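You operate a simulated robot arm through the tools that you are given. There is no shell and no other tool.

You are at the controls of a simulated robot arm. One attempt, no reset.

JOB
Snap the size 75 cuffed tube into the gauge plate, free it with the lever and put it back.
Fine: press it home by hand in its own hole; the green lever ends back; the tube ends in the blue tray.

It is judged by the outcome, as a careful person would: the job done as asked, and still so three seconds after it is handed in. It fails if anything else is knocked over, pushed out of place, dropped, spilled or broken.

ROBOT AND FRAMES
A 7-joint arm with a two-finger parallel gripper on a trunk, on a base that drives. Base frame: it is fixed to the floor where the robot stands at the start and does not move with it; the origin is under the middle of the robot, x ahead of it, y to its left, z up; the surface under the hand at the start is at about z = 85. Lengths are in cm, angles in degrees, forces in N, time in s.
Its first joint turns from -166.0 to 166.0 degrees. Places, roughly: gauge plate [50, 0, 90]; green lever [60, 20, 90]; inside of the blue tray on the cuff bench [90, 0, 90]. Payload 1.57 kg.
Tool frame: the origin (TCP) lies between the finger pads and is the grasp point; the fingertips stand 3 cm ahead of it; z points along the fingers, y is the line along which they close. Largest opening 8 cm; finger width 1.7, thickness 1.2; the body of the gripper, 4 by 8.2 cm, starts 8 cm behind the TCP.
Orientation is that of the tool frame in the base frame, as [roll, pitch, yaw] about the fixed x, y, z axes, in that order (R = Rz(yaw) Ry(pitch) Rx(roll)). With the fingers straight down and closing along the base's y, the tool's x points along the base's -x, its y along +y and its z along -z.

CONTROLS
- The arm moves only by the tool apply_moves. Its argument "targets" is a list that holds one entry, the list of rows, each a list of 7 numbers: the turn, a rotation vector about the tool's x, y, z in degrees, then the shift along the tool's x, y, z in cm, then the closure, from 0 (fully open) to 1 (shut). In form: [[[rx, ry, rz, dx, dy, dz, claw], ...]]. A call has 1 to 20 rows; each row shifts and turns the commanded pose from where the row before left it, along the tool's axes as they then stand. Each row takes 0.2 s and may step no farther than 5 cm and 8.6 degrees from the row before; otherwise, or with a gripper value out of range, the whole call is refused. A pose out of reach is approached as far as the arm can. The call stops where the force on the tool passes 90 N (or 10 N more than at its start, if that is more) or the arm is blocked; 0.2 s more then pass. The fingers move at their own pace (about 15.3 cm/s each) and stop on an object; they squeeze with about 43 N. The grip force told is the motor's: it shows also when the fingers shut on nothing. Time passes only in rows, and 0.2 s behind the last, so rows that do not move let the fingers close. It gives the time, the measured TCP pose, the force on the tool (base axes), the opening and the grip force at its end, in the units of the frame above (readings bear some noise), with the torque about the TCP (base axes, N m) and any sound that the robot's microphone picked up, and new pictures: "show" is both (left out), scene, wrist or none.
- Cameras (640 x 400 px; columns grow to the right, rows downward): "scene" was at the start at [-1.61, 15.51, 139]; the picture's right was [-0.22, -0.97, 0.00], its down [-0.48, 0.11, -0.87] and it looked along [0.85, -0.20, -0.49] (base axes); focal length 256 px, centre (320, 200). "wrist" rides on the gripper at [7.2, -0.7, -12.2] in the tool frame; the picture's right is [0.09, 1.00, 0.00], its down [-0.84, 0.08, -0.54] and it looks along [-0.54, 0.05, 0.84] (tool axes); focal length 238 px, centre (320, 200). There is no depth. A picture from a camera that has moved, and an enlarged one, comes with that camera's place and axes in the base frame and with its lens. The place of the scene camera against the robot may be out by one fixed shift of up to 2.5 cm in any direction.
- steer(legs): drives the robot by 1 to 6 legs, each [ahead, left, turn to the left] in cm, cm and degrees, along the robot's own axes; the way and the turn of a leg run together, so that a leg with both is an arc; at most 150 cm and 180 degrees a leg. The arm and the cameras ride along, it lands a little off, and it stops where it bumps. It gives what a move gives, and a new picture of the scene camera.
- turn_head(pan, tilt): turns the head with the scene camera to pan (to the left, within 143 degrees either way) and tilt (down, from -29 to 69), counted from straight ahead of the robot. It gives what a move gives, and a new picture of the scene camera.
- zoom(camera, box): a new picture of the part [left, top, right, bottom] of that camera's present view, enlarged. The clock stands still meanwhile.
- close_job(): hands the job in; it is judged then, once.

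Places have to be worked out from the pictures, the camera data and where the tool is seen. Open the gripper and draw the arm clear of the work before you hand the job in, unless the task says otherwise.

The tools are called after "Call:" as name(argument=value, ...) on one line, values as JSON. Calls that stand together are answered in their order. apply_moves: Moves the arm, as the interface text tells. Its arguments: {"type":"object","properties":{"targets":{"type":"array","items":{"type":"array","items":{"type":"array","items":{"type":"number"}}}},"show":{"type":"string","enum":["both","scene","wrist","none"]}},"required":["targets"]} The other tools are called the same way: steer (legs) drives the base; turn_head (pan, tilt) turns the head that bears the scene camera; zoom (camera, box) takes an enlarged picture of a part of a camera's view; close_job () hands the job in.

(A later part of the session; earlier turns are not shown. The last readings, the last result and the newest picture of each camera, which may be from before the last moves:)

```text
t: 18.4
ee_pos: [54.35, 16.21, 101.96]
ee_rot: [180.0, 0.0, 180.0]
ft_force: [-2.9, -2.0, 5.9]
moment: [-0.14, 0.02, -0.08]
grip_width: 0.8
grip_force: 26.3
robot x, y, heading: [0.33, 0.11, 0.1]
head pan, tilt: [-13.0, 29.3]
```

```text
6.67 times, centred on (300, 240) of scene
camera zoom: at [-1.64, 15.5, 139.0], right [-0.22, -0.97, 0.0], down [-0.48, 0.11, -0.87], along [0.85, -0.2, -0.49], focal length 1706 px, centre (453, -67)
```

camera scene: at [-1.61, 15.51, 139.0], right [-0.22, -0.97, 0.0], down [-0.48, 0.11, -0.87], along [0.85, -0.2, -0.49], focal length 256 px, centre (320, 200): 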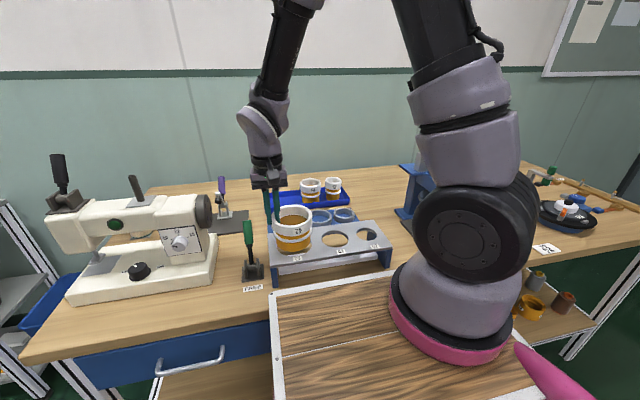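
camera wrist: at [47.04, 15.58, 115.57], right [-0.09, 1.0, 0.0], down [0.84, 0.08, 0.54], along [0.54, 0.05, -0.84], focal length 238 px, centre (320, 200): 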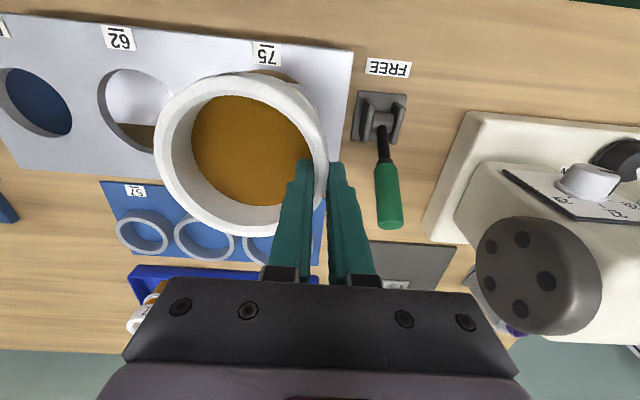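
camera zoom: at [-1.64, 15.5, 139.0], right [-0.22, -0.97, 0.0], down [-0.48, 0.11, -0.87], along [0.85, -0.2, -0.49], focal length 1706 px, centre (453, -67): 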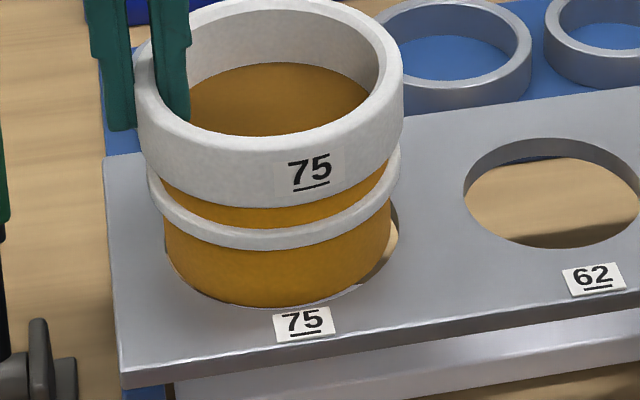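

Light contact (5.9 N up, pushing toward −x and −y) shows the body edge touching at the far-left of the hole. I shift 0.15 cm in −x and −y while holding height, then check.

Call:
apply_moves(targets=[[[0, 0, 0, 0.15, -0.15, -0.1, 1], [0, 0, 0, 0, 0, 0, 1]]], show="none")

Call:
apply_moves(targets=[[[0, 0, 0, 0, 0, 0.2, 1], [0, 0, 0, 0, 0, 0.2, 1], [0, 0, 0, 0, 0, 0, 1]]], show="none")

Call:
zoom(camera="scene", box=[255, 210, 345, 270])

```text
t: 19.0
ee_pos: [54.19, 16.19, 102.0]
ee_rot: [-180.0, 0.0, 179.9]
ft_force: [0.5, -0.6, -1.2]
moment: [0.03, 0.0, 0.01]
grip_width: 0.76
grip_force: 26.9
robot x, y, heading: [-0.08, -0.09, -0.3]
head pan, tilt: [-13.0, 29.3]
```

```text
t: 19.8
ee_pos: [54.27, 16.09, 101.61]
ee_rot: [-179.9, 0.0, 180.0]
ft_force: [0.2, 0.4, -1.1]
moment: [0.06, 0.02, -0.02]
grip_width: 0.78
grip_force: 26.9
robot x, y, heading: [-0.11, -0.03, -0.0]
head pan, tilt: [-13.0, 29.3]
```

```text
6.67 times, centred on (300, 240) of scene
camera zoom: at [-1.61, 15.51, 139.0], right [-0.22, -0.97, 0.0], down [-0.48, 0.11, -0.87], along [0.85, -0.2, -0.49], focal length 1706 px, centre (453, -67)
```

zoom: 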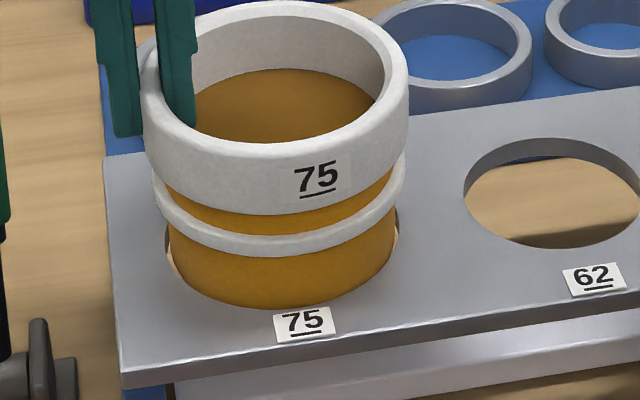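

The body has slipped into the hole with no force, nicely centred. I keep lowering gently until the ridge comes to rest on the plate.

Call:
apply_moves(targets=[[[0, 0, 0, 0, 0, 0.4, 1], [0, 0, 0, 0, 0, 0.4, 1], [0, 0, 0, 0, 0, 0.4, 1], [0, 0, 0, 0, 0, 0, 1]]], show="none")

Call:
zoom(camera="scene", box=[255, 210, 345, 270])

```text
t: 20.8
ee_pos: [54.17, 16.17, 100.46]
ee_rot: [180.0, 0.1, 180.0]
ft_force: [-0.4, 0.8, -1.2]
moment: [0.05, -0.03, -0.01]
grip_width: 0.79
grip_force: 26.8
robot x, y, heading: [0.05, 0.1, 0.1]
head pan, tilt: [-13.0, 29.3]
```

```text
6.67 times, centred on (300, 240) of scene
camera zoom: at [-1.61, 15.51, 139.0], right [-0.22, -0.97, 0.0], down [-0.48, 0.11, -0.87], along [0.85, -0.2, -0.49], focal length 1706 px, centre (453, -67)
```

zoom: 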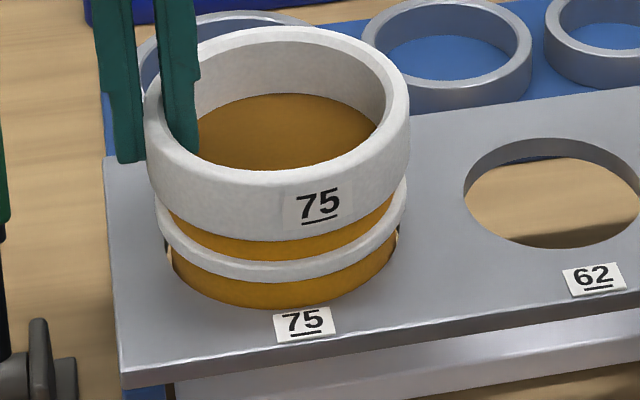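

Call:
apply_moves(targets=[[[0, 0, 0, 0, 0, 0.4, 1], [0, 0, 0, 0, 0, 0.3, 1], [0, 0, 0, 0, 0, 0.2, 1], [0, 0, 0, 0, 0, 0, 1]]], show="none")

Call:
zoom(camera="scene", box=[255, 210, 345, 270])

```text
t: 21.8
ee_pos: [54.14, 16.01, 99.6]
ee_rot: [-180.0, 0.0, 180.0]
ft_force: [0.6, -0.5, -1.6]
moment: [0.08, 0.01, -0.02]
grip_width: 0.82
grip_force: 26.5
robot x, y, heading: [0.25, 0.4, -0.3]
head pan, tilt: [-13.0, 29.3]
```

```text
6.67 times, centred on (300, 240) of scene
camera zoom: at [-1.61, 15.51, 139.0], right [-0.22, -0.97, 0.0], down [-0.48, 0.11, -0.87], along [0.85, -0.2, -0.49], focal length 1706 px, centre (453, -67)
```

zoom: 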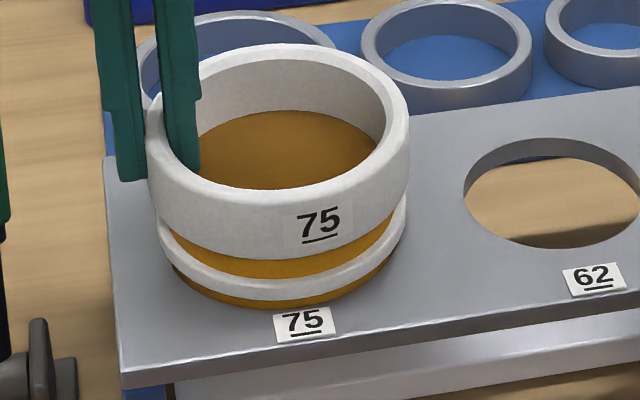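

The ridge is about 0.25 cm from the plate. I lower 0.4 cm more in small steps to rest it there.

Call:
apply_moves(targets=[[[0, 0, 0, 0, 0.0, 0.2, 1], [0, 0, 0, 0, 0.0, 0.15, 1], [0, 0, 0, 0, 0, 0, 1]]], show="none")

Call:
zoom(camera="scene", box=[255, 210, 345, 270])

```text
t: 22.6
ee_pos: [54.14, 16.11, 99.32]
ee_rot: [-179.9, 0.1, -180.0]
ft_force: [0.2, -1.3, -0.6]
moment: [0.06, 0.01, 0.03]
grip_width: 0.79
grip_force: 27.1
robot x, y, heading: [0.04, -0.15, -0.0]
head pan, tilt: [-13.0, 29.3]
```

```text
6.67 times, centred on (300, 240) of scene
camera zoom: at [-1.61, 15.51, 139.0], right [-0.22, -0.97, 0.0], down [-0.48, 0.11, -0.87], along [0.85, -0.2, -0.49], focal length 1706 px, centre (453, -67)
```

zoom: 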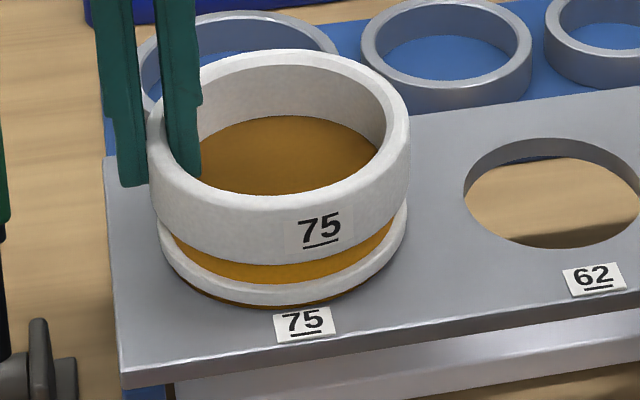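

Call:
apply_moves(targets=[[[0, 0, 0, 0, 0.0, 0.15, 1], [0, 0, 0, 0, 0, 0.1, 1], [0, 0, 0, 0, 0, 0, 1]]], show="none")

Call:
zoom(camera="scene", box=[255, 210, 345, 270])

```text
t: 23.4
ee_pos: [54.15, 16.11, 99.0]
ee_rot: [-179.9, -0.1, 180.0]
ft_force: [-0.1, -0.1, 4.5]
moment: [-0.18, 0.34, 0.0]
grip_width: 0.79
grip_force: 27.1
robot x, y, heading: [-0.02, 0.27, 0.1]
head pan, tilt: [-13.0, 29.3]
```

```text
6.67 times, centred on (300, 240) of scene
camera zoom: at [-1.62, 15.51, 139.0], right [-0.22, -0.97, 0.0], down [-0.48, 0.11, -0.87], along [0.85, -0.2, -0.49], focal length 1706 px, centre (453, -67)
```

zoom: 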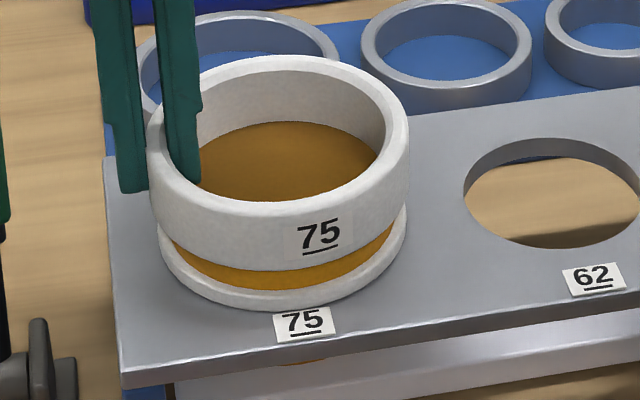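

The ridge now rests on the plate (4.5 N up at z = 99.0). I open the fingers a little and lift straight up to leave the tube standing in the hole.

Call:
apply_moves(targets=[[[0, 0, 0, 0, 0, 0, 0.85], [0, 0, 0, 0, 0, 0, 0.72], [0, 0, 0, 0, 0, 0, 0.72], [0, 0, 0, 0, 0, -1.5, 0.72], [0, 0, 0, 0, 0, -2.5, 0.72], [0, 0, 0, 0, 0, -3.5, 0.72], [0, 0, 0, 0, 0, 0, 0.72]]], show="both")

Call:
zoom(camera="scene", box=[255, 210, 345, 270])

Call:
zoom(camera="wrist", box=[130, 0, 370, 200])

```text
t: 25.0
ee_pos: [54.49, 16.16, 106.57]
ee_rot: [-179.9, 0.0, -180.0]
ft_force: [-0.2, -0.4, -0.4]
moment: [-0.01, 0.0, 0.02]
grip_width: 2.22
grip_force: 0.0
robot x, y, heading: [0.19, -0.04, 0.2]
head pan, tilt: [-13.0, 29.3]
camera scene: at [-1.61, 15.52, 139.0], right [-0.22, -0.97, 0.0], down [-0.48, 0.11, -0.87], along [0.85, -0.2, -0.49], focal length 256 px, centre (320, 200)
camera wrist: at [47.1, 15.47, 118.73], right [-0.09, 1.0, 0.0], down [0.84, 0.08, 0.54], along [0.54, 0.05, -0.84], focal length 238 px, centre (320, 200)
```

scene: 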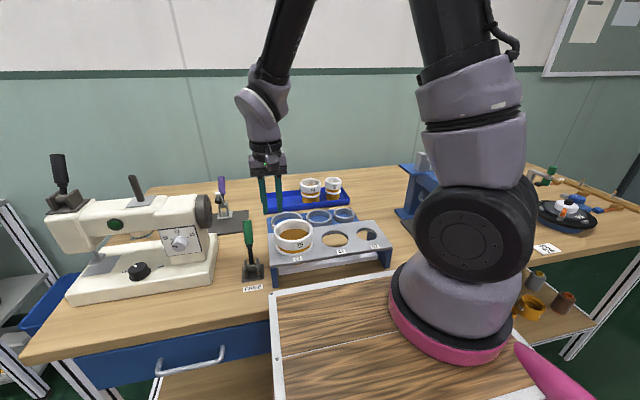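
wrist: 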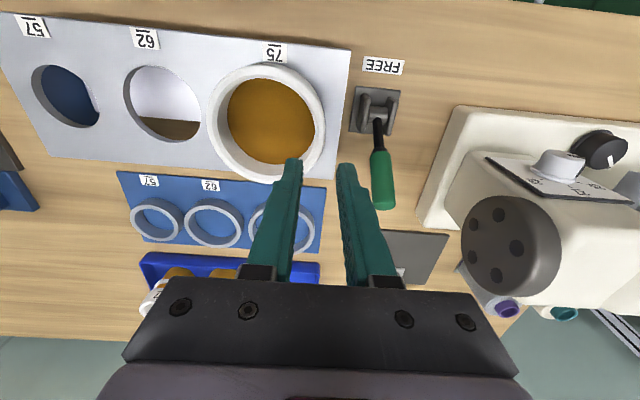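

```text
6.67 times, centred on (300, 240) of scene
camera zoom: at [-1.61, 15.52, 139.0], right [-0.22, -0.97, 0.0], down [-0.48, 0.11, -0.87], along [0.85, -0.2, -0.49], focal length 1706 px, centre (453, -67)
```

zoom: 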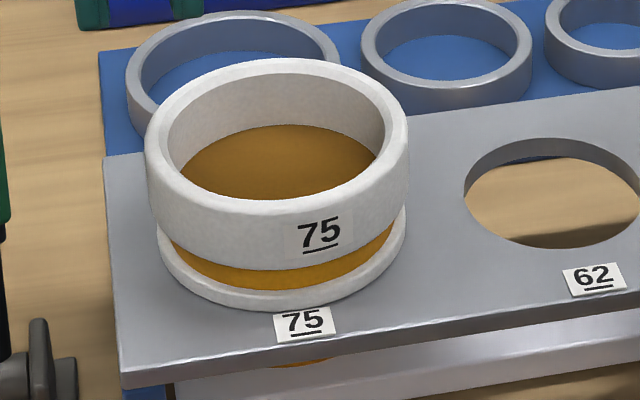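

```text
2.00 times, centred on (250, 100) of wrist
camera zoom: at [47.1, 15.47, 118.73], right [-0.09, 1.0, 0.0], down [0.84, 0.08, 0.54], along [0.54, 0.05, -0.84], focal length 477 px, centre (460, 400)
```

zoom: 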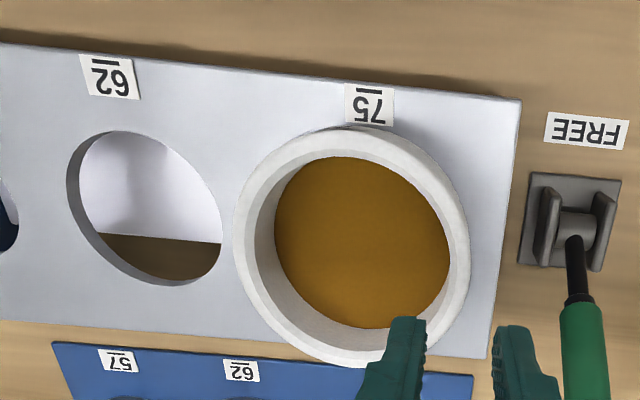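

The tube stands level in its hole on the ridge, with the cuff still above the plate. I close the fingers, centre over it, and come down to just above its floor.

Call:
apply_moves(targets=[[[0, 0, 0, 0.2, -1.5, 0, 1], [0, 0, 0, 0.2, -1.6, 0, 1], [0, 0, 0, 0.2, -1.6, 0, 1], [0, 0, 0, 0, 0, 2, 1], [0, 0, 0, 0, 0, 2, 1], [0, 0, 0, 0, 0, 1.5, 1], [0, 0, 0, 0, 0, 0, 1]]], show="both")

Call:
zoom(camera="wrist", box=[200, 50, 440, 250])

```text
t: 26.6
ee_pos: [53.7, 11.34, 100.83]
ee_rot: [-179.9, 0.0, 180.0]
ft_force: [0.3, -0.6, -0.4]
moment: [-0.01, -0.02, 0.0]
grip_width: 0.01
grip_force: 20.9
robot x, y, heading: [0.03, -0.07, -0.1]
head pan, tilt: [-13.0, 29.3]
camera scene: at [-1.62, 15.51, 139.0], right [-0.22, -0.97, 0.0], down [-0.48, 0.11, -0.87], along [0.85, -0.2, -0.49], focal length 256 px, centre (320, 200)
camera wrist: at [46.41, 10.7, 113.04], right [-0.09, 1.0, 0.0], down [0.84, 0.08, 0.54], along [0.54, 0.05, -0.84], focal length 238 px, centre (320, 200)
```

scene: 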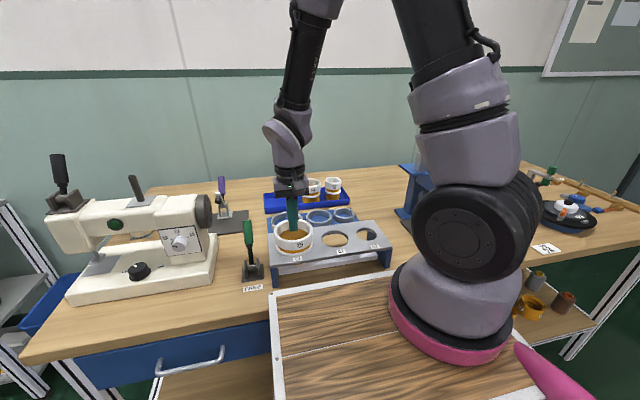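
wrist: 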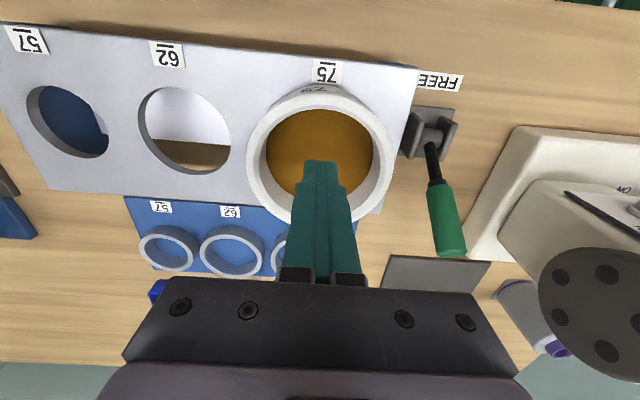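

```text
2.00 times, centred on (320, 150) of wrist
camera zoom: at [46.41, 10.7, 113.04], right [-0.09, 1.0, 0.0], down [0.84, 0.08, 0.54], along [0.54, 0.05, -0.84], focal length 477 px, centre (320, 300)
```

zoom: 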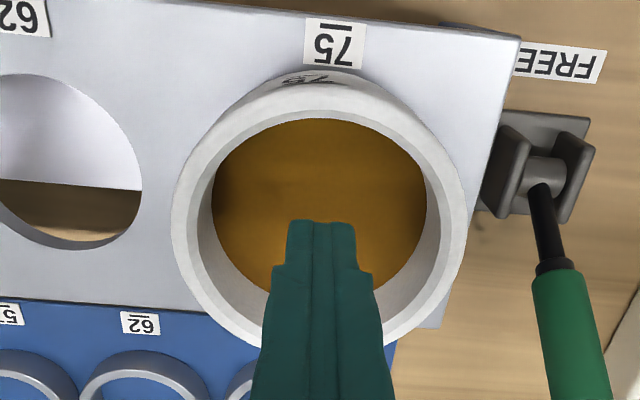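

The fist is centred over the tube floor. I go down in small steps until it touches.

Call:
apply_moves(targets=[[[0, 0, 0, 0, 0, 0.6, 1], [0, 0, 0, 0, 0, 0.5, 1], [0, 0, 0, 0, 0, 0.4, 1], [0, 0, 0, 0, 0, 0, 1]]], show="none")

```text
t: 27.6
ee_pos: [53.61, 11.4, 99.52]
ee_rot: [180.0, 0.0, 179.9]
ft_force: [-1.0, -0.3, 0.5]
moment: [0.05, 0.03, 0.02]
grip_width: 0.0
grip_force: 21.4
robot x, y, heading: [0.25, 0.03, -0.2]
head pan, tilt: [-13.0, 29.3]
```

Call:
apply_moves(targets=[[[0, 0, 0, 0, 0, 0.3, 1], [0, 0, 0, 0, 0, 0.3, 1], [0, 0, 0, 0, 0, 0, 1]]], show="none")

```text
t: 28.4
ee_pos: [53.67, 11.52, 98.85]
ee_rot: [179.9, 0.0, -180.0]
ft_force: [-0.5, 0.4, -0.2]
moment: [0.01, 0.03, 0.01]
grip_width: 0.0
grip_force: 21.6
robot x, y, heading: [0.04, 0.13, -0.0]
head pan, tilt: [-13.0, 29.3]
```

Call:
apply_moves(targets=[[[0, 0, 0, 0, -0.05, 0.3, 1], [0, 0, 0, 0, 0, 0.3, 1], [0, 0, 0, 0, 0, 0, 1]]], show="none")

```text
t: 29.2
ee_pos: [53.73, 11.37, 98.27]
ee_rot: [-180.0, 0.0, 180.0]
ft_force: [-0.1, -0.7, 0.1]
moment: [0.02, 0.0, 0.0]
grip_width: 0.0
grip_force: 21.5
robot x, y, heading: [0.2, -0.33, -0.0]
head pan, tilt: [-13.0, 29.3]
```

No contact yet at z = 98.27. I look to see where the fingertips are relative to the floor.

Call:
zoom(camera="scene", box=[255, 190, 345, 250])

Call:
zoom(camera="wrist", box=[200, 50, 440, 250])

```text
6.67 times, centred on (300, 220) of scene
camera zoom: at [-1.61, 15.51, 139.0], right [-0.22, -0.97, 0.0], down [-0.48, 0.11, -0.87], along [0.85, -0.2, -0.49], focal length 1706 px, centre (453, 67)
```

zoom: 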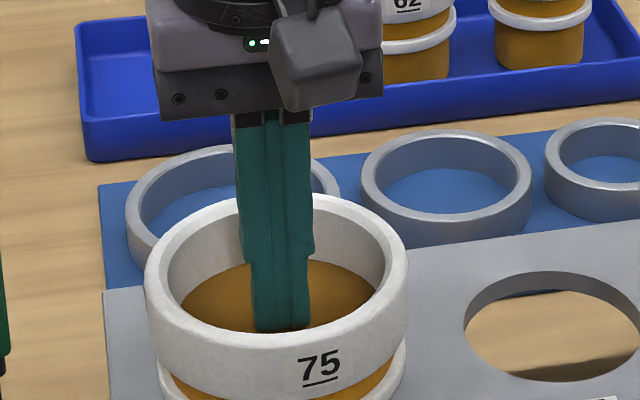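

```text
2.00 times, centred on (320, 150) of wrist
camera zoom: at [46.39, 10.66, 110.42], right [-0.09, 1.0, 0.0], down [0.84, 0.08, 0.54], along [0.54, 0.05, -0.84], focal length 477 px, centre (320, 300)
```

zoom: 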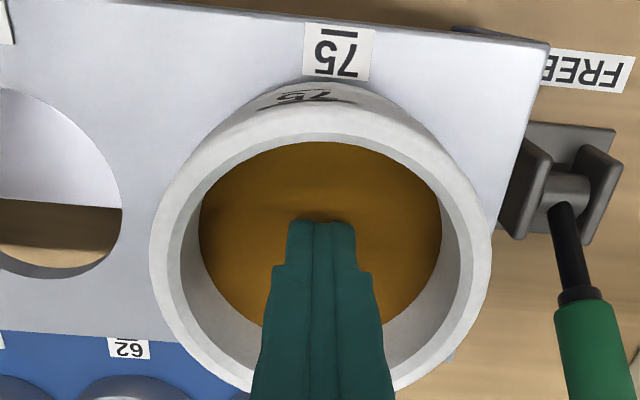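

The fingertips are almost on the floor. I now press down in small steps and watch the force and sound.

Call:
apply_moves(targets=[[[0, 0, 0, 0, 0, 0.2, 1], [0, 0, 0, 0, 0, 0.2, 1], [0, 0, 0, 0, 0, 0.2, 1], [0, 0, 0, 0, 0, 0, 1]]], show="none")

```text
t: 30.2
ee_pos: [53.65, 11.52, 97.56]
ee_rot: [180.0, 0.1, -180.0]
ft_force: [0.5, 0.2, -0.4]
moment: [0.02, 0.03, -0.03]
grip_width: 0.0
grip_force: 21.0
robot x, y, heading: [0.18, 0.0, 0.1]
head pan, tilt: [-13.0, 29.3]
```

Call:
zoom(camera="scene", box=[255, 200, 345, 260])

Call:
zoom(camera="wrist", box=[260, 100, 380, 200])

```text
6.67 times, centred on (300, 230) of scene
camera zoom: at [-1.61, 15.51, 139.0], right [-0.22, -0.97, 0.0], down [-0.48, 0.11, -0.87], along [0.85, -0.2, -0.49], focal length 1706 px, centre (453, 0)
```

zoom: 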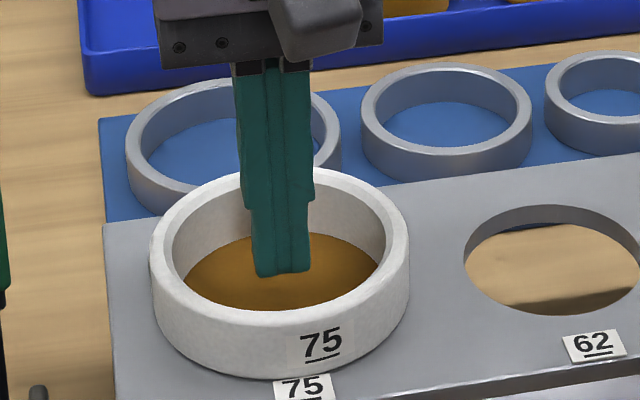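

```text
4.00 times, centred on (320, 150) of wrist
camera zoom: at [46.39, 10.68, 109.8], right [-0.09, 1.0, 0.0], down [0.84, 0.08, 0.54], along [0.54, 0.05, -0.84], focal length 953 px, centre (320, 400)
```

zoom: 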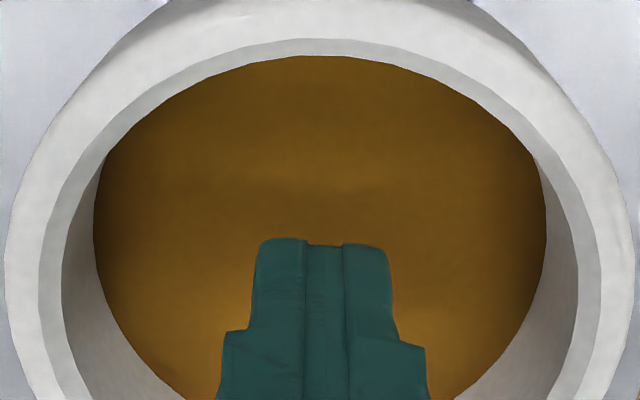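

The ridge has popped through: the cuff now sits down on the plate. I continue down to touch the floor again and confirm with a moderate press that it is fully home.

Call:
apply_moves(targets=[[[0, 0, 0, 0, -0.1, 0.3, 1], [0, 0, 0, 0, 0, 0.3, 1], [0, 0, 0, 0, 0, 0.3, 1], [0, 0, 0, 0, 0, 0, 1]]], show="none")

```text
t: 31.2
ee_pos: [53.68, 11.31, 96.73]
ee_rot: [179.9, -0.1, -179.9]
ft_force: [-0.4, -0.7, -0.3]
moment: [0.0, 0.03, 0.03]
grip_width: 0.01
grip_force: 21.7
robot x, y, heading: [0.04, -0.02, -0.2]
head pan, tilt: [-13.0, 29.3]
```

Call:
apply_moves(targets=[[[0, 0, 0, 0, 0, 0.2, 1], [0, 0, 0, 0, 0, 0.2, 1], [0, 0, 0, 0, 0, 0.2, 1], [0, 0, 0, 0, 0, 0, 1]]], show="none")

Call:
zoom(camera="scene", box=[255, 200, 345, 260])

```text
t: 32.2
ee_pos: [53.73, 11.24, 96.22]
ee_rot: [-179.9, 0.0, -179.9]
ft_force: [-0.1, -0.9, -0.3]
moment: [-0.04, 0.01, -0.02]
grip_width: 0.0
grip_force: 21.3
robot x, y, heading: [-0.49, 0.06, -0.0]
head pan, tilt: [-13.0, 29.3]
```

```text
6.67 times, centred on (300, 230) of scene
camera zoom: at [-1.61, 15.51, 139.0], right [-0.22, -0.97, 0.0], down [-0.48, 0.11, -0.87], along [0.85, -0.2, -0.49], focal length 1706 px, centre (453, 0)
```

zoom: 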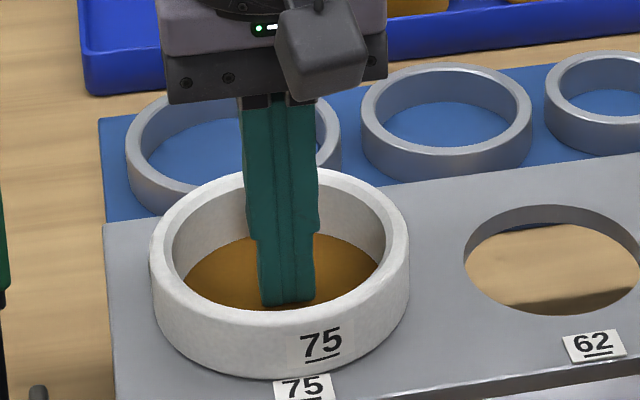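

Call:
apply_moves(targets=[[[0, 0, 0, 0, 0.05, 0.2, 1], [0, 0, 0, 0, 0, 0.2, 1], [0, 0, 0, 0, 0, 0, 1]]], show="none")

```text
t: 33.0
ee_pos: [53.61, 11.28, 95.85]
ee_rot: [179.9, 0.2, -179.9]
ft_force: [-5.9, -9.5, 77.5]
moment: [-0.26, 0.3, 0.17]
grip_width: 0.0
grip_force: 21.5
robot x, y, heading: [0.03, -0.2, 0.1]
head pan, tilt: [-13.0, 29.3]
```

A firm press of 77 N with no more travel shows the tube is against its stop. I relieve, rise clear and inspect the seat.

Call:
apply_moves(targets=[[[0, 0, 0, 0, 0, -0.6, 1], [0, 0, 0, 0, 0, -1.5, 1], [0, 0, 0, 0, 0, -3, 1], [0, 0, 0, 0, 0, -4, 1], [0, 0, 0, 0, 0, -4, 1], [0, 0, 0, 0, 0, 0, 1]]], show="both")

Call:
zoom(camera="scene", box=[235, 200, 355, 300])

Call:
zoom(camera="wrist", box=[200, 20, 480, 220])

```text
t: 34.4
ee_pos: [53.65, 11.37, 108.84]
ee_rot: [180.0, 0.0, 180.0]
ft_force: [-0.7, -0.5, 0.4]
moment: [-0.03, 0.03, 0.0]
grip_width: 0.0
grip_force: 21.3
robot x, y, heading: [-0.06, -0.29, 0.1]
head pan, tilt: [-13.0, 29.3]
camera scene: at [-1.6, 15.51, 139.0], right [-0.22, -0.97, 0.0], down [-0.48, 0.11, -0.87], along [0.85, -0.2, -0.49], focal length 256 px, centre (320, 200)
camera wrist: at [46.36, 10.68, 120.99], right [-0.09, 1.0, 0.0], down [0.84, 0.08, 0.54], along [0.54, 0.05, -0.84], focal length 238 px, centre (320, 200)
```

scene: 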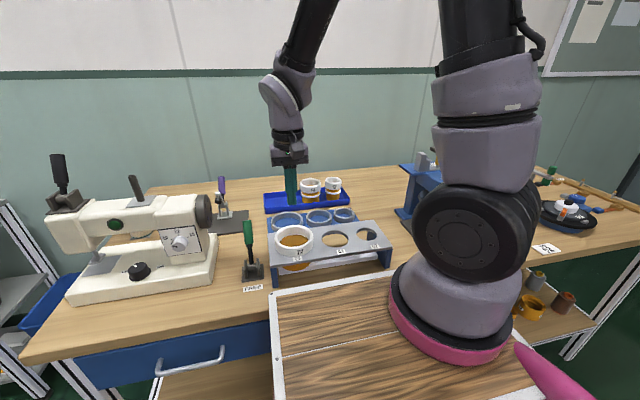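
wrist: 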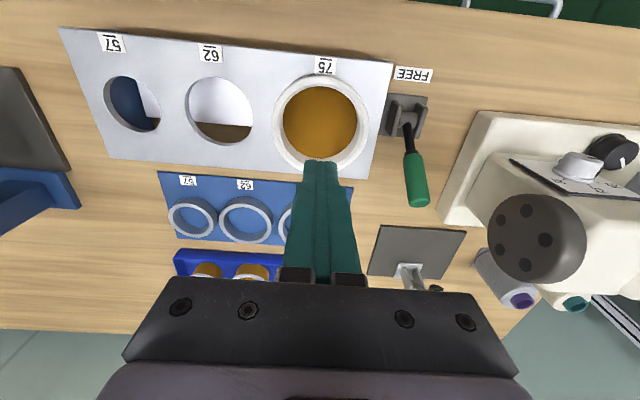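

```text
4.00 times, centred on (295, 250) of scene
camera zoom: at [-1.6, 15.51, 139.0], right [-0.22, -0.97, 0.0], down [-0.48, 0.11, -0.87], along [0.85, -0.2, -0.49], focal length 1024 px, centre (420, 0)
```

zoom: 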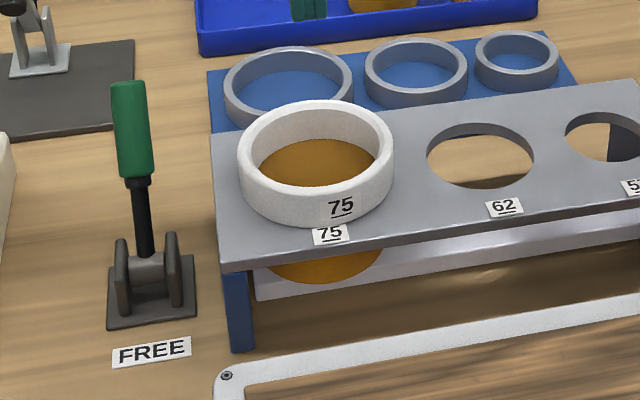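

```text
2.00 times, centred on (340, 120) of wrist
camera zoom: at [46.36, 10.68, 120.99], right [-0.09, 1.0, 0.0], down [0.84, 0.08, 0.54], along [0.54, 0.05, -0.84], focal length 477 px, centre (280, 360)
```

zoom: 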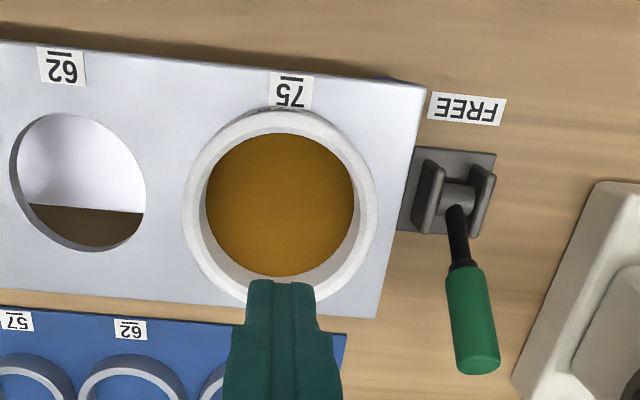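

The cuff sits flat on the plate with the ridge below it: the tube is home. Next is the lever. I open the fingers to 5 cm and move above the green handle to check alignment.

Call:
apply_moves(targets=[[[0, 0, 0, -1.3, 3, 0, 0.375], [0, 0, 0, -1.3, 3, 0, 0.375], [0, 0, 0, -1.3, 3, 0, 0.375], [0, 0, 0, -1.3, 3.1, 0, 0.375], [0, 0, 0, 0, 0, 3, 0.375], [0, 0, 0, 0, 0, 0, 0.375]]], show="both")

Call:
zoom(camera="wrist", box=[200, 40, 440, 240])

Call:
zoom(camera="scene", box=[195, 160, 315, 300])

```text
t: 35.8
ee_pos: [58.83, 23.48, 105.99]
ee_rot: [-180.0, 0.1, 179.9]
ft_force: [0.6, -0.4, -0.5]
moment: [-0.03, 0.01, 0.01]
grip_width: 5.0
grip_force: 0.0
robot x, y, heading: [0.11, -0.29, 0.1]
head pan, tilt: [-13.0, 29.3]
camera scene: at [-1.62, 15.51, 139.0], right [-0.22, -0.97, 0.0], down [-0.48, 0.11, -0.87], along [0.85, -0.2, -0.49], focal length 256 px, centre (320, 200)
camera wrist: at [51.6, 22.62, 118.08], right [-0.09, 1.0, 0.0], down [0.84, 0.08, 0.54], along [0.54, 0.05, -0.84], focal length 238 px, centre (320, 200)
```

scene: 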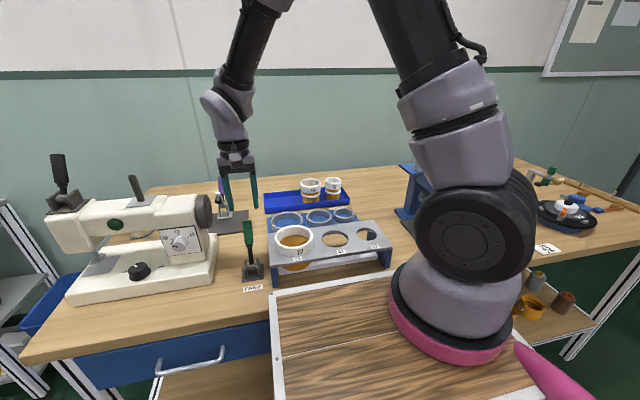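
wrist: 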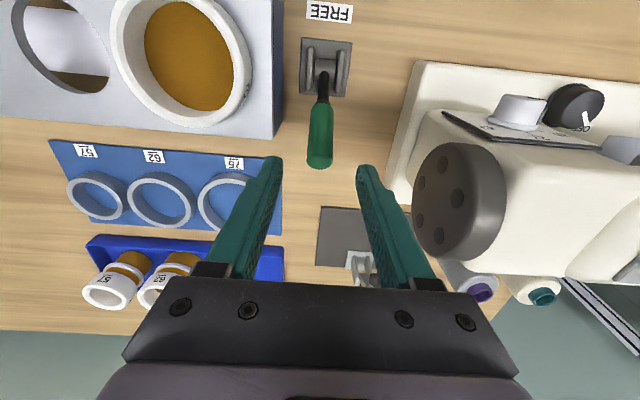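

```text
2.00 times, centred on (320, 140) of wrist
camera zoom: at [51.6, 22.62, 118.08], right [-0.09, 1.0, 0.0], down [0.84, 0.08, 0.54], along [0.54, 0.05, -0.84], focal length 477 px, centre (320, 320)
```

zoom: 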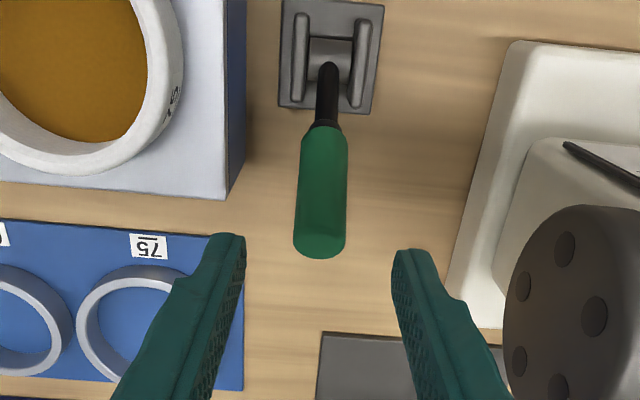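

```text
2.86 times, centred on (255, 230) of scene
camera zoom: at [-1.62, 15.51, 139.0], right [-0.22, -0.97, 0.0], down [-0.48, 0.11, -0.87], along [0.85, -0.2, -0.49], focal length 731 px, centre (506, 114)
```

zoom: 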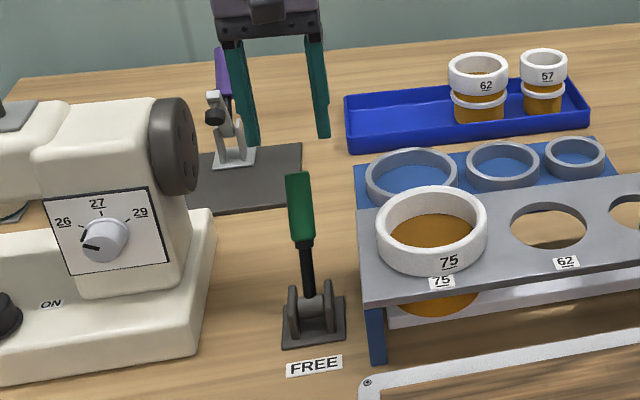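

The handle is centred between the fingers. I descend to grip its middle at z ≈ 96.3 and close.

Call:
apply_moves(targets=[[[0, 0, 0, 0, 0, 3, 0.375], [0, 0, 0, 0, 0, 3, 0.375], [0, 0, 0, 0, 0, 2, 0.375], [0, 0, 0, 0, 0, 1.7, 0.375], [0, 0, 0, 0, 0, 0, 0.375]]], show="wrist")

Call:
zoom(camera="wrist", box=[200, 40, 440, 240])

Call:
zoom(camera="scene", box=[195, 160, 315, 300])

```text
t: 37.0
ee_pos: [58.89, 23.51, 96.3]
ee_rot: [-180.0, 0.0, -179.9]
ft_force: [-0.5, -0.5, -0.6]
moment: [0.02, -0.02, 0.01]
grip_width: 5.0
grip_force: 0.1
robot x, y, heading: [-0.27, -0.01, 0.3]
head pan, tilt: [-13.0, 29.3]
camera wrist: at [51.62, 22.7, 108.45], right [-0.09, 1.0, 0.0], down [0.84, 0.08, 0.54], along [0.54, 0.05, -0.84], focal length 238 px, centre (320, 200)
```

wrist: 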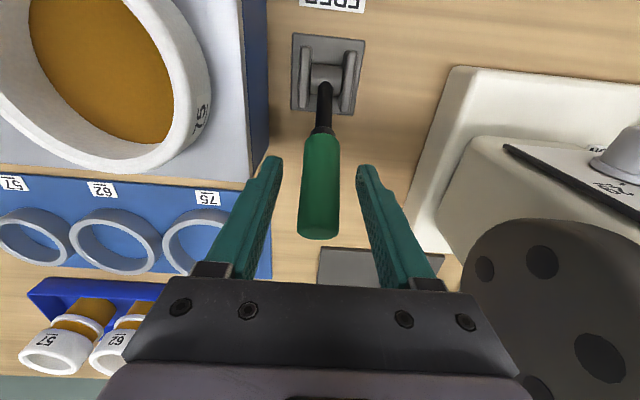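

```text
2.00 times, centred on (320, 140) of wrist
camera zoom: at [51.62, 22.7, 108.45], right [-0.09, 1.0, 0.0], down [0.84, 0.08, 0.54], along [0.54, 0.05, -0.84], focal length 477 px, centre (320, 320)
```

zoom: 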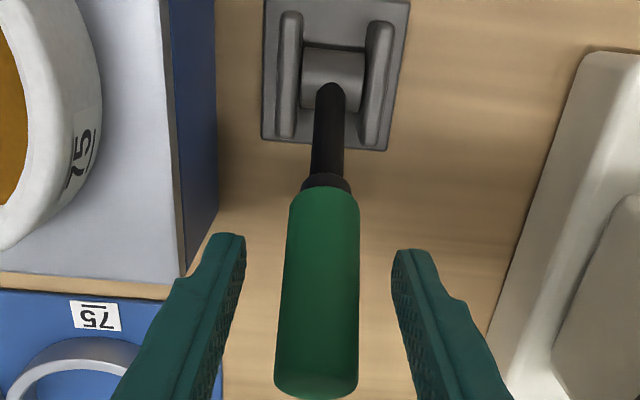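

```text
2.86 times, centred on (255, 230) of scene
camera zoom: at [-1.62, 15.51, 139.0], right [-0.22, -0.97, 0.0], down [-0.48, 0.11, -0.87], along [0.85, -0.2, -0.49], focal length 731 px, centre (506, 114)
```

zoom: 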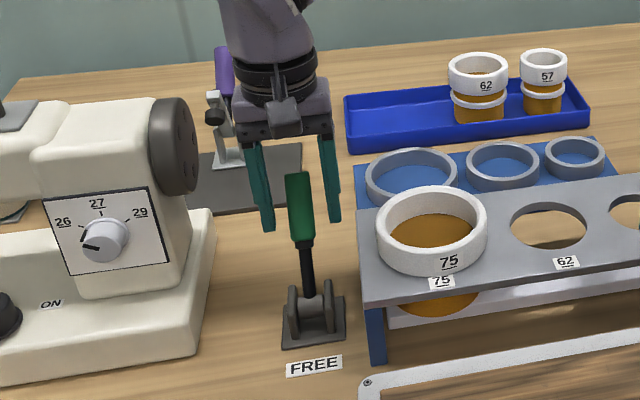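

The handle lies midway between the fingers. I close on it.

Call:
apply_moves(targets=[[[0, 0, 0, 0, 0, 0, 0.6], [0, 0, 0, 0, 0, 0, 0.8], [0, 0, 0, 0, 0, 0, 1], [0, 0, 0, 0, 0, 0, 1]]], show="none")

```text
t: 38.0
ee_pos: [58.88, 23.38, 96.48]
ee_rot: [180.0, 0.1, -179.9]
ft_force: [-0.2, 0.5, -4.0]
moment: [0.77, -0.1, -0.4]
grip_width: 2.38
grip_force: 35.9
robot x, y, heading: [0.17, -0.32, 0.2]
head pan, tilt: [-13.0, 29.3]
```

The handle is held at 2.38 cm. I pull it gently along its arc toward the robot by a few degrees and read the force.

Call:
apply_moves(targets=[[[0, 0, 0, 0.4, 0, -0.25, 1], [0, 0, 0, 0.4, 0, -0.22, 1], [0, 0, 0, 0, 0, 0, 1]]], show="none")

```text
t: 38.8
ee_pos: [58.28, 23.39, 96.69]
ee_rot: [-180.0, 0.0, -179.9]
ft_force: [8.5, 3.8, -20.6]
moment: [0.71, -1.31, -0.75]
grip_width: 2.39
grip_force: 36.3
robot x, y, heading: [0.03, 0.21, -0.4]
head pan, tilt: [-13.0, 29.3]
```

Call:
zoom(camera="scene", box=[195, 160, 315, 300])

Call:
zoom(camera="wrist", box=[200, 0, 440, 200])

```text
2.86 times, centred on (255, 230) of scene
camera zoom: at [-1.53, 15.55, 138.99], right [-0.22, -0.97, 0.0], down [-0.48, 0.11, -0.87], along [0.85, -0.2, -0.49], focal length 731 px, centre (506, 114)
```

zoom: 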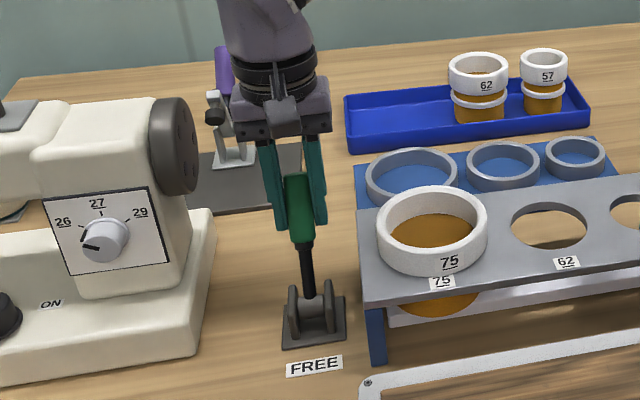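

```text
2.00 times, centred on (320, 100) of wrist
camera zoom: at [50.93, 22.71, 108.89], right [-0.09, 1.0, 0.0], down [0.84, 0.08, 0.54], along [0.54, 0.05, -0.84], focal length 477 px, centre (320, 400)
```

zoom: 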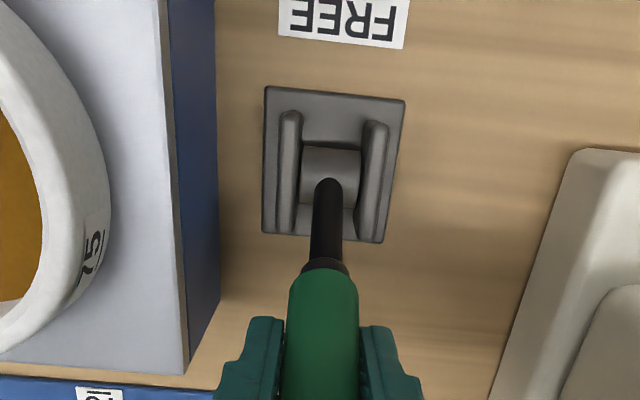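

The lever may have just begun to turn; the downward pull says my path rose too much. I continue pulling with less rise and check the forces.

Call:
apply_moves(targets=[[[0, 0, 0, 0.4, 0, 0.1, 1], [0, 0, 0, 0.4, 0, -0.05, 1], [0, 0, 0, 0, 0, 0, 1]]], show="none")

Call:
zoom(camera="wrist", box=[200, 0, 440, 200])

Call:
zoom(camera="scene", box=[195, 160, 315, 300])

```text
t: 39.6
ee_pos: [57.59, 23.4, 96.88]
ee_rot: [179.7, 0.2, 179.9]
ft_force: [25.1, -4.9, 41.0]
moment: [-1.11, -0.71, 0.53]
grip_width: 2.38
grip_force: 36.3
robot x, y, heading: [0.21, -0.19, 0.3]
head pan, tilt: [-13.0, 29.3]
```

```text
2.00 times, centred on (320, 100) of wrist
camera zoom: at [50.19, 22.69, 108.92], right [-0.09, 1.0, 0.0], down [0.84, 0.07, 0.54], along [0.54, 0.05, -0.84], focal length 477 px, centre (320, 400)
```

zoom: 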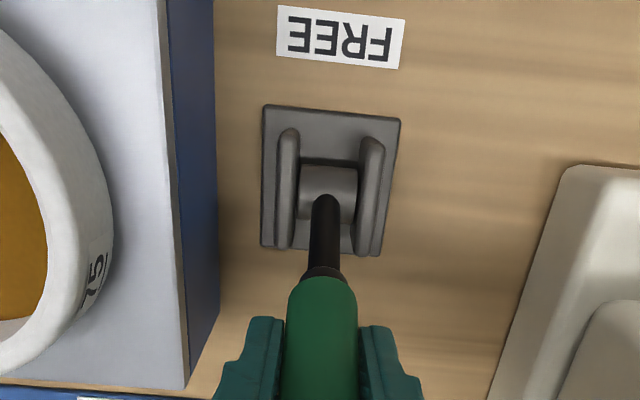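

```text
2.86 times, centred on (255, 230) of scene
camera zoom: at [-1.61, 15.46, 139.0], right [-0.22, -0.97, 0.0], down [-0.48, 0.11, -0.87], along [0.85, -0.2, -0.49], focal length 731 px, centre (506, 114)
```

zoom: 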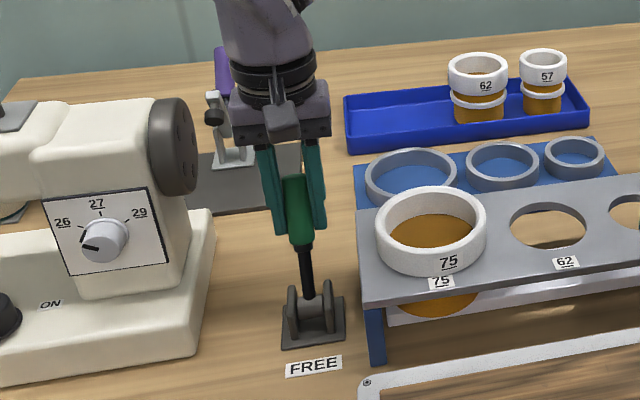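

The handle is following (the rod tilts toward upright), and the lever arc fits a pivot near (53.6, 87.8) with a 10 cm radius. I follow that arc for the next stretch.

Call:
apply_moves(targets=[[[0, 0, 0, 0.4, 0, -0.3, 1], [0, 0, 0, 0.4, 0, -0.22, 1], [0, 0, 0, 0.5, 0, -0.17, 1], [0, 0, 0, 0.5, 0, -0.12, 1], [0, 0, 0, 0, 0, 0, 1]]], show="none")

Call:
zoom(camera="scene", box=[195, 160, 345, 300])

```text
t: 40.8
ee_pos: [55.31, 23.46, 97.24]
ee_rot: [-179.9, -0.2, -180.0]
ft_force: [5.7, 13.5, -33.2]
moment: [1.24, -0.79, -0.27]
grip_width: 2.36
grip_force: 35.9
robot x, y, heading: [-0.05, -0.09, 0.0]
head pan, tilt: [-13.0, 29.3]
```

```text
2.86 times, centred on (270, 230) of scene
camera zoom: at [-1.53, 15.6, 138.99], right [-0.22, -0.97, 0.0], down [-0.48, 0.11, -0.87], along [0.85, -0.2, -0.49], focal length 731 px, centre (463, 114)
```

zoom: 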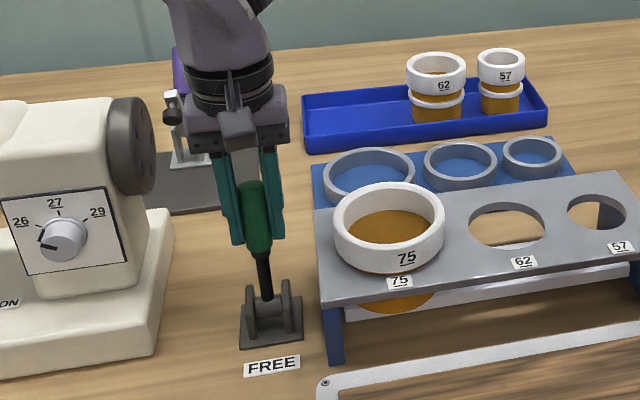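

The lever is turning and the tube has started to rise out of the plate. The refined pivot is (54.7, 87.9) with radius 9.45, so I continue the pull past upright.

Call:
apply_moves(targets=[[[0, 0, 0, 0.5, 0, 0.15, 1], [0, 0, 0, 0.5, 0, 0.05, 1], [0, 0, 0, 0.5, 0, 0.02, 1], [0, 0, 0, 0.5, 0, 0.06, 1], [0, 0, 0, 0, 0, 0, 1]]], show="none")

Call:
zoom(camera="scene", box=[195, 160, 345, 300])

```text
t: 42.0
ee_pos: [53.42, 23.44, 97.26]
ee_rot: [179.9, 0.2, -180.0]
ft_force: [13.5, 3.4, 33.1]
moment: [-1.1, -1.22, 0.19]
grip_width: 2.39
grip_force: 36.0
robot x, y, heading: [0.1, -0.17, -0.2]
head pan, tilt: [-13.0, 29.3]
```

```text
2.86 times, centred on (270, 230) of scene
camera zoom: at [-1.65, 15.49, 139.0], right [-0.22, -0.97, 0.0], down [-0.48, 0.11, -0.87], along [0.85, -0.2, -0.49], focal length 731 px, centre (463, 114)
```

zoom: 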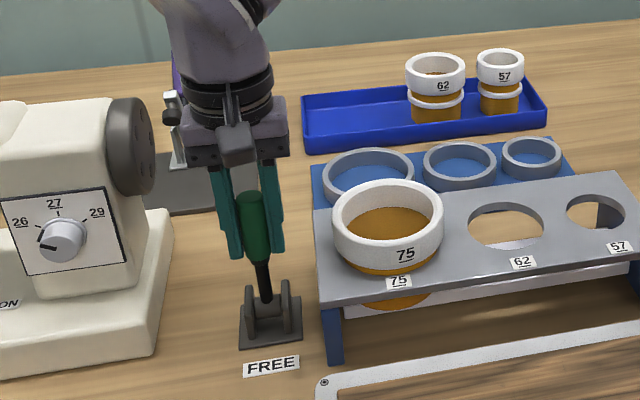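

Call:
apply_moves(targets=[[[0, 0, 0, 0.5, 0, -0.06, 1], [0, 0, 0, 0.5, 0, 0.0, 1], [0, 0, 0, 0.5, 0, 0.1, 1], [0, 0, 0, 0.5, 0, 0.13, 1], [0, 0, 0, 0, 0, 0, 1]]], show="none")

Call:
zoom(camera="scene", box=[195, 160, 345, 300])

```text
t: 43.2
ee_pos: [51.42, 23.4, 96.86]
ee_rot: [-180.0, -0.1, 179.9]
ft_force: [12.8, 3.6, 1.8]
moment: [0.6, -0.97, -0.05]
grip_width: 2.41
grip_force: 35.2
robot x, y, heading: [-0.19, 0.3, 0.0]
head pan, tilt: [-13.0, 29.3]
```

```text
2.86 times, centred on (270, 230) of scene
camera zoom: at [-1.58, 15.52, 139.0], right [-0.22, -0.97, 0.0], down [-0.48, 0.11, -0.87], along [0.85, -0.2, -0.49], focal length 731 px, centre (463, 114)
```

zoom: 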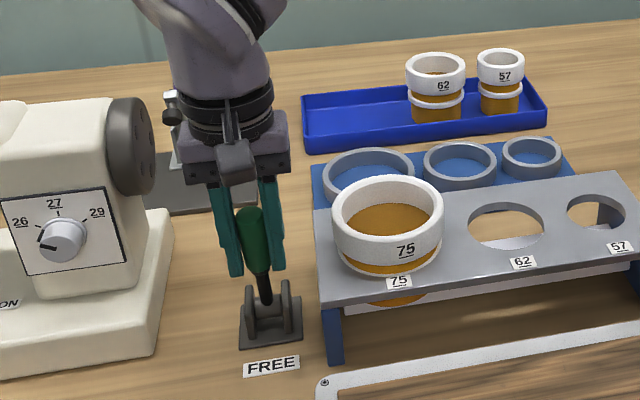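

Forces are low and the tube keeps rising. I follow the arc further.

Call:
apply_moves(targets=[[[0, 0, 0, 0.5, 0, 0.16, 1], [0, 0, 0, 0.5, 0, 0.2, 1], [0, 0, 0, 0.5, 0, 0.23, 1], [0, 0, 0, 0.5, 0, 0.27, 1], [0, 0, 0, 0, 0, 0, 1]]], show="none")

Call:
zoom(camera="scene", box=[195, 160, 345, 300])

```text
t: 44.4
ee_pos: [49.37, 23.43, 96.1]
ee_rot: [180.0, 0.1, -180.0]
ft_force: [0.8, 3.2, 23.1]
moment: [-0.48, -0.94, 0.1]
grip_width: 2.37
grip_force: 35.9
robot x, y, heading: [0.39, 0.31, -0.1]
head pan, tilt: [-13.0, 29.3]
```

```text
2.86 times, centred on (270, 230) of scene
camera zoom: at [-1.67, 15.5, 139.0], right [-0.22, -0.97, 0.0], down [-0.48, 0.11, -0.87], along [0.85, -0.2, -0.49], focal length 731 px, centre (463, 114)
```

zoom: 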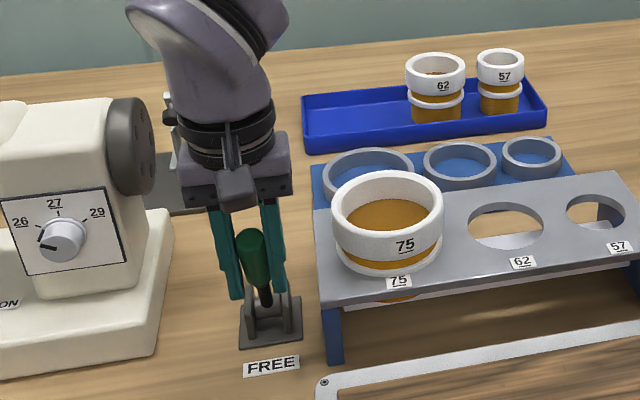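

Call:
zoom(camera="scene", box=[260, 200, 350, 280])

```text
5.00 times, centred on (305, 240) of scene
camera zoom: at [-1.67, 15.5, 139.0], right [-0.22, -0.97, 0.0], down [-0.48, 0.11, -0.87], along [0.85, -0.2, -0.49], focal length 1279 px, centre (395, 0)
```

zoom: 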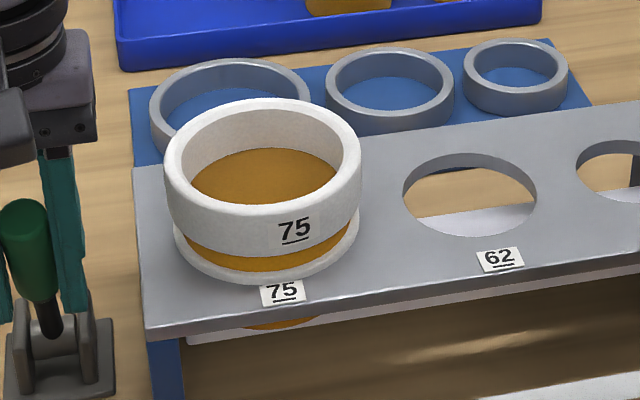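

The ridge has nearly or fully come back above the plate. I pull a bit further to the end of the lever's travel to be sure it is freed.

Call:
apply_moves(targets=[[[0, 0, 0, 0.45, 0, 0.22, 1], [0, 0, 0, 0.45, 0, 0.28, 1], [0, 0, 0, 0, 0, 0, 1]]], show="none")

Call:
zoom(camera="scene", box=[215, 195, 335, 285])

```text
t: 45.2
ee_pos: [48.52, 23.5, 95.57]
ee_rot: [-180.0, 0.0, 180.0]
ft_force: [-0.1, 4.1, 23.2]
moment: [-0.46, -1.05, -0.11]
grip_width: 2.39
grip_force: 36.0
robot x, y, heading: [0.25, -0.18, 0.0]
head pan, tilt: [-13.0, 29.3]
```

```text
4.44 times, centred on (275, 240) of scene
camera zoom: at [-1.67, 15.5, 139.0], right [-0.22, -0.97, 0.0], down [-0.48, 0.11, -0.87], along [0.85, -0.2, -0.49], focal length 1137 px, centre (520, 22)
```

zoom: 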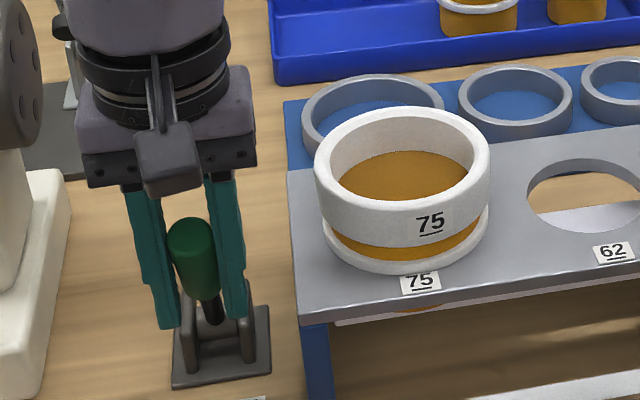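

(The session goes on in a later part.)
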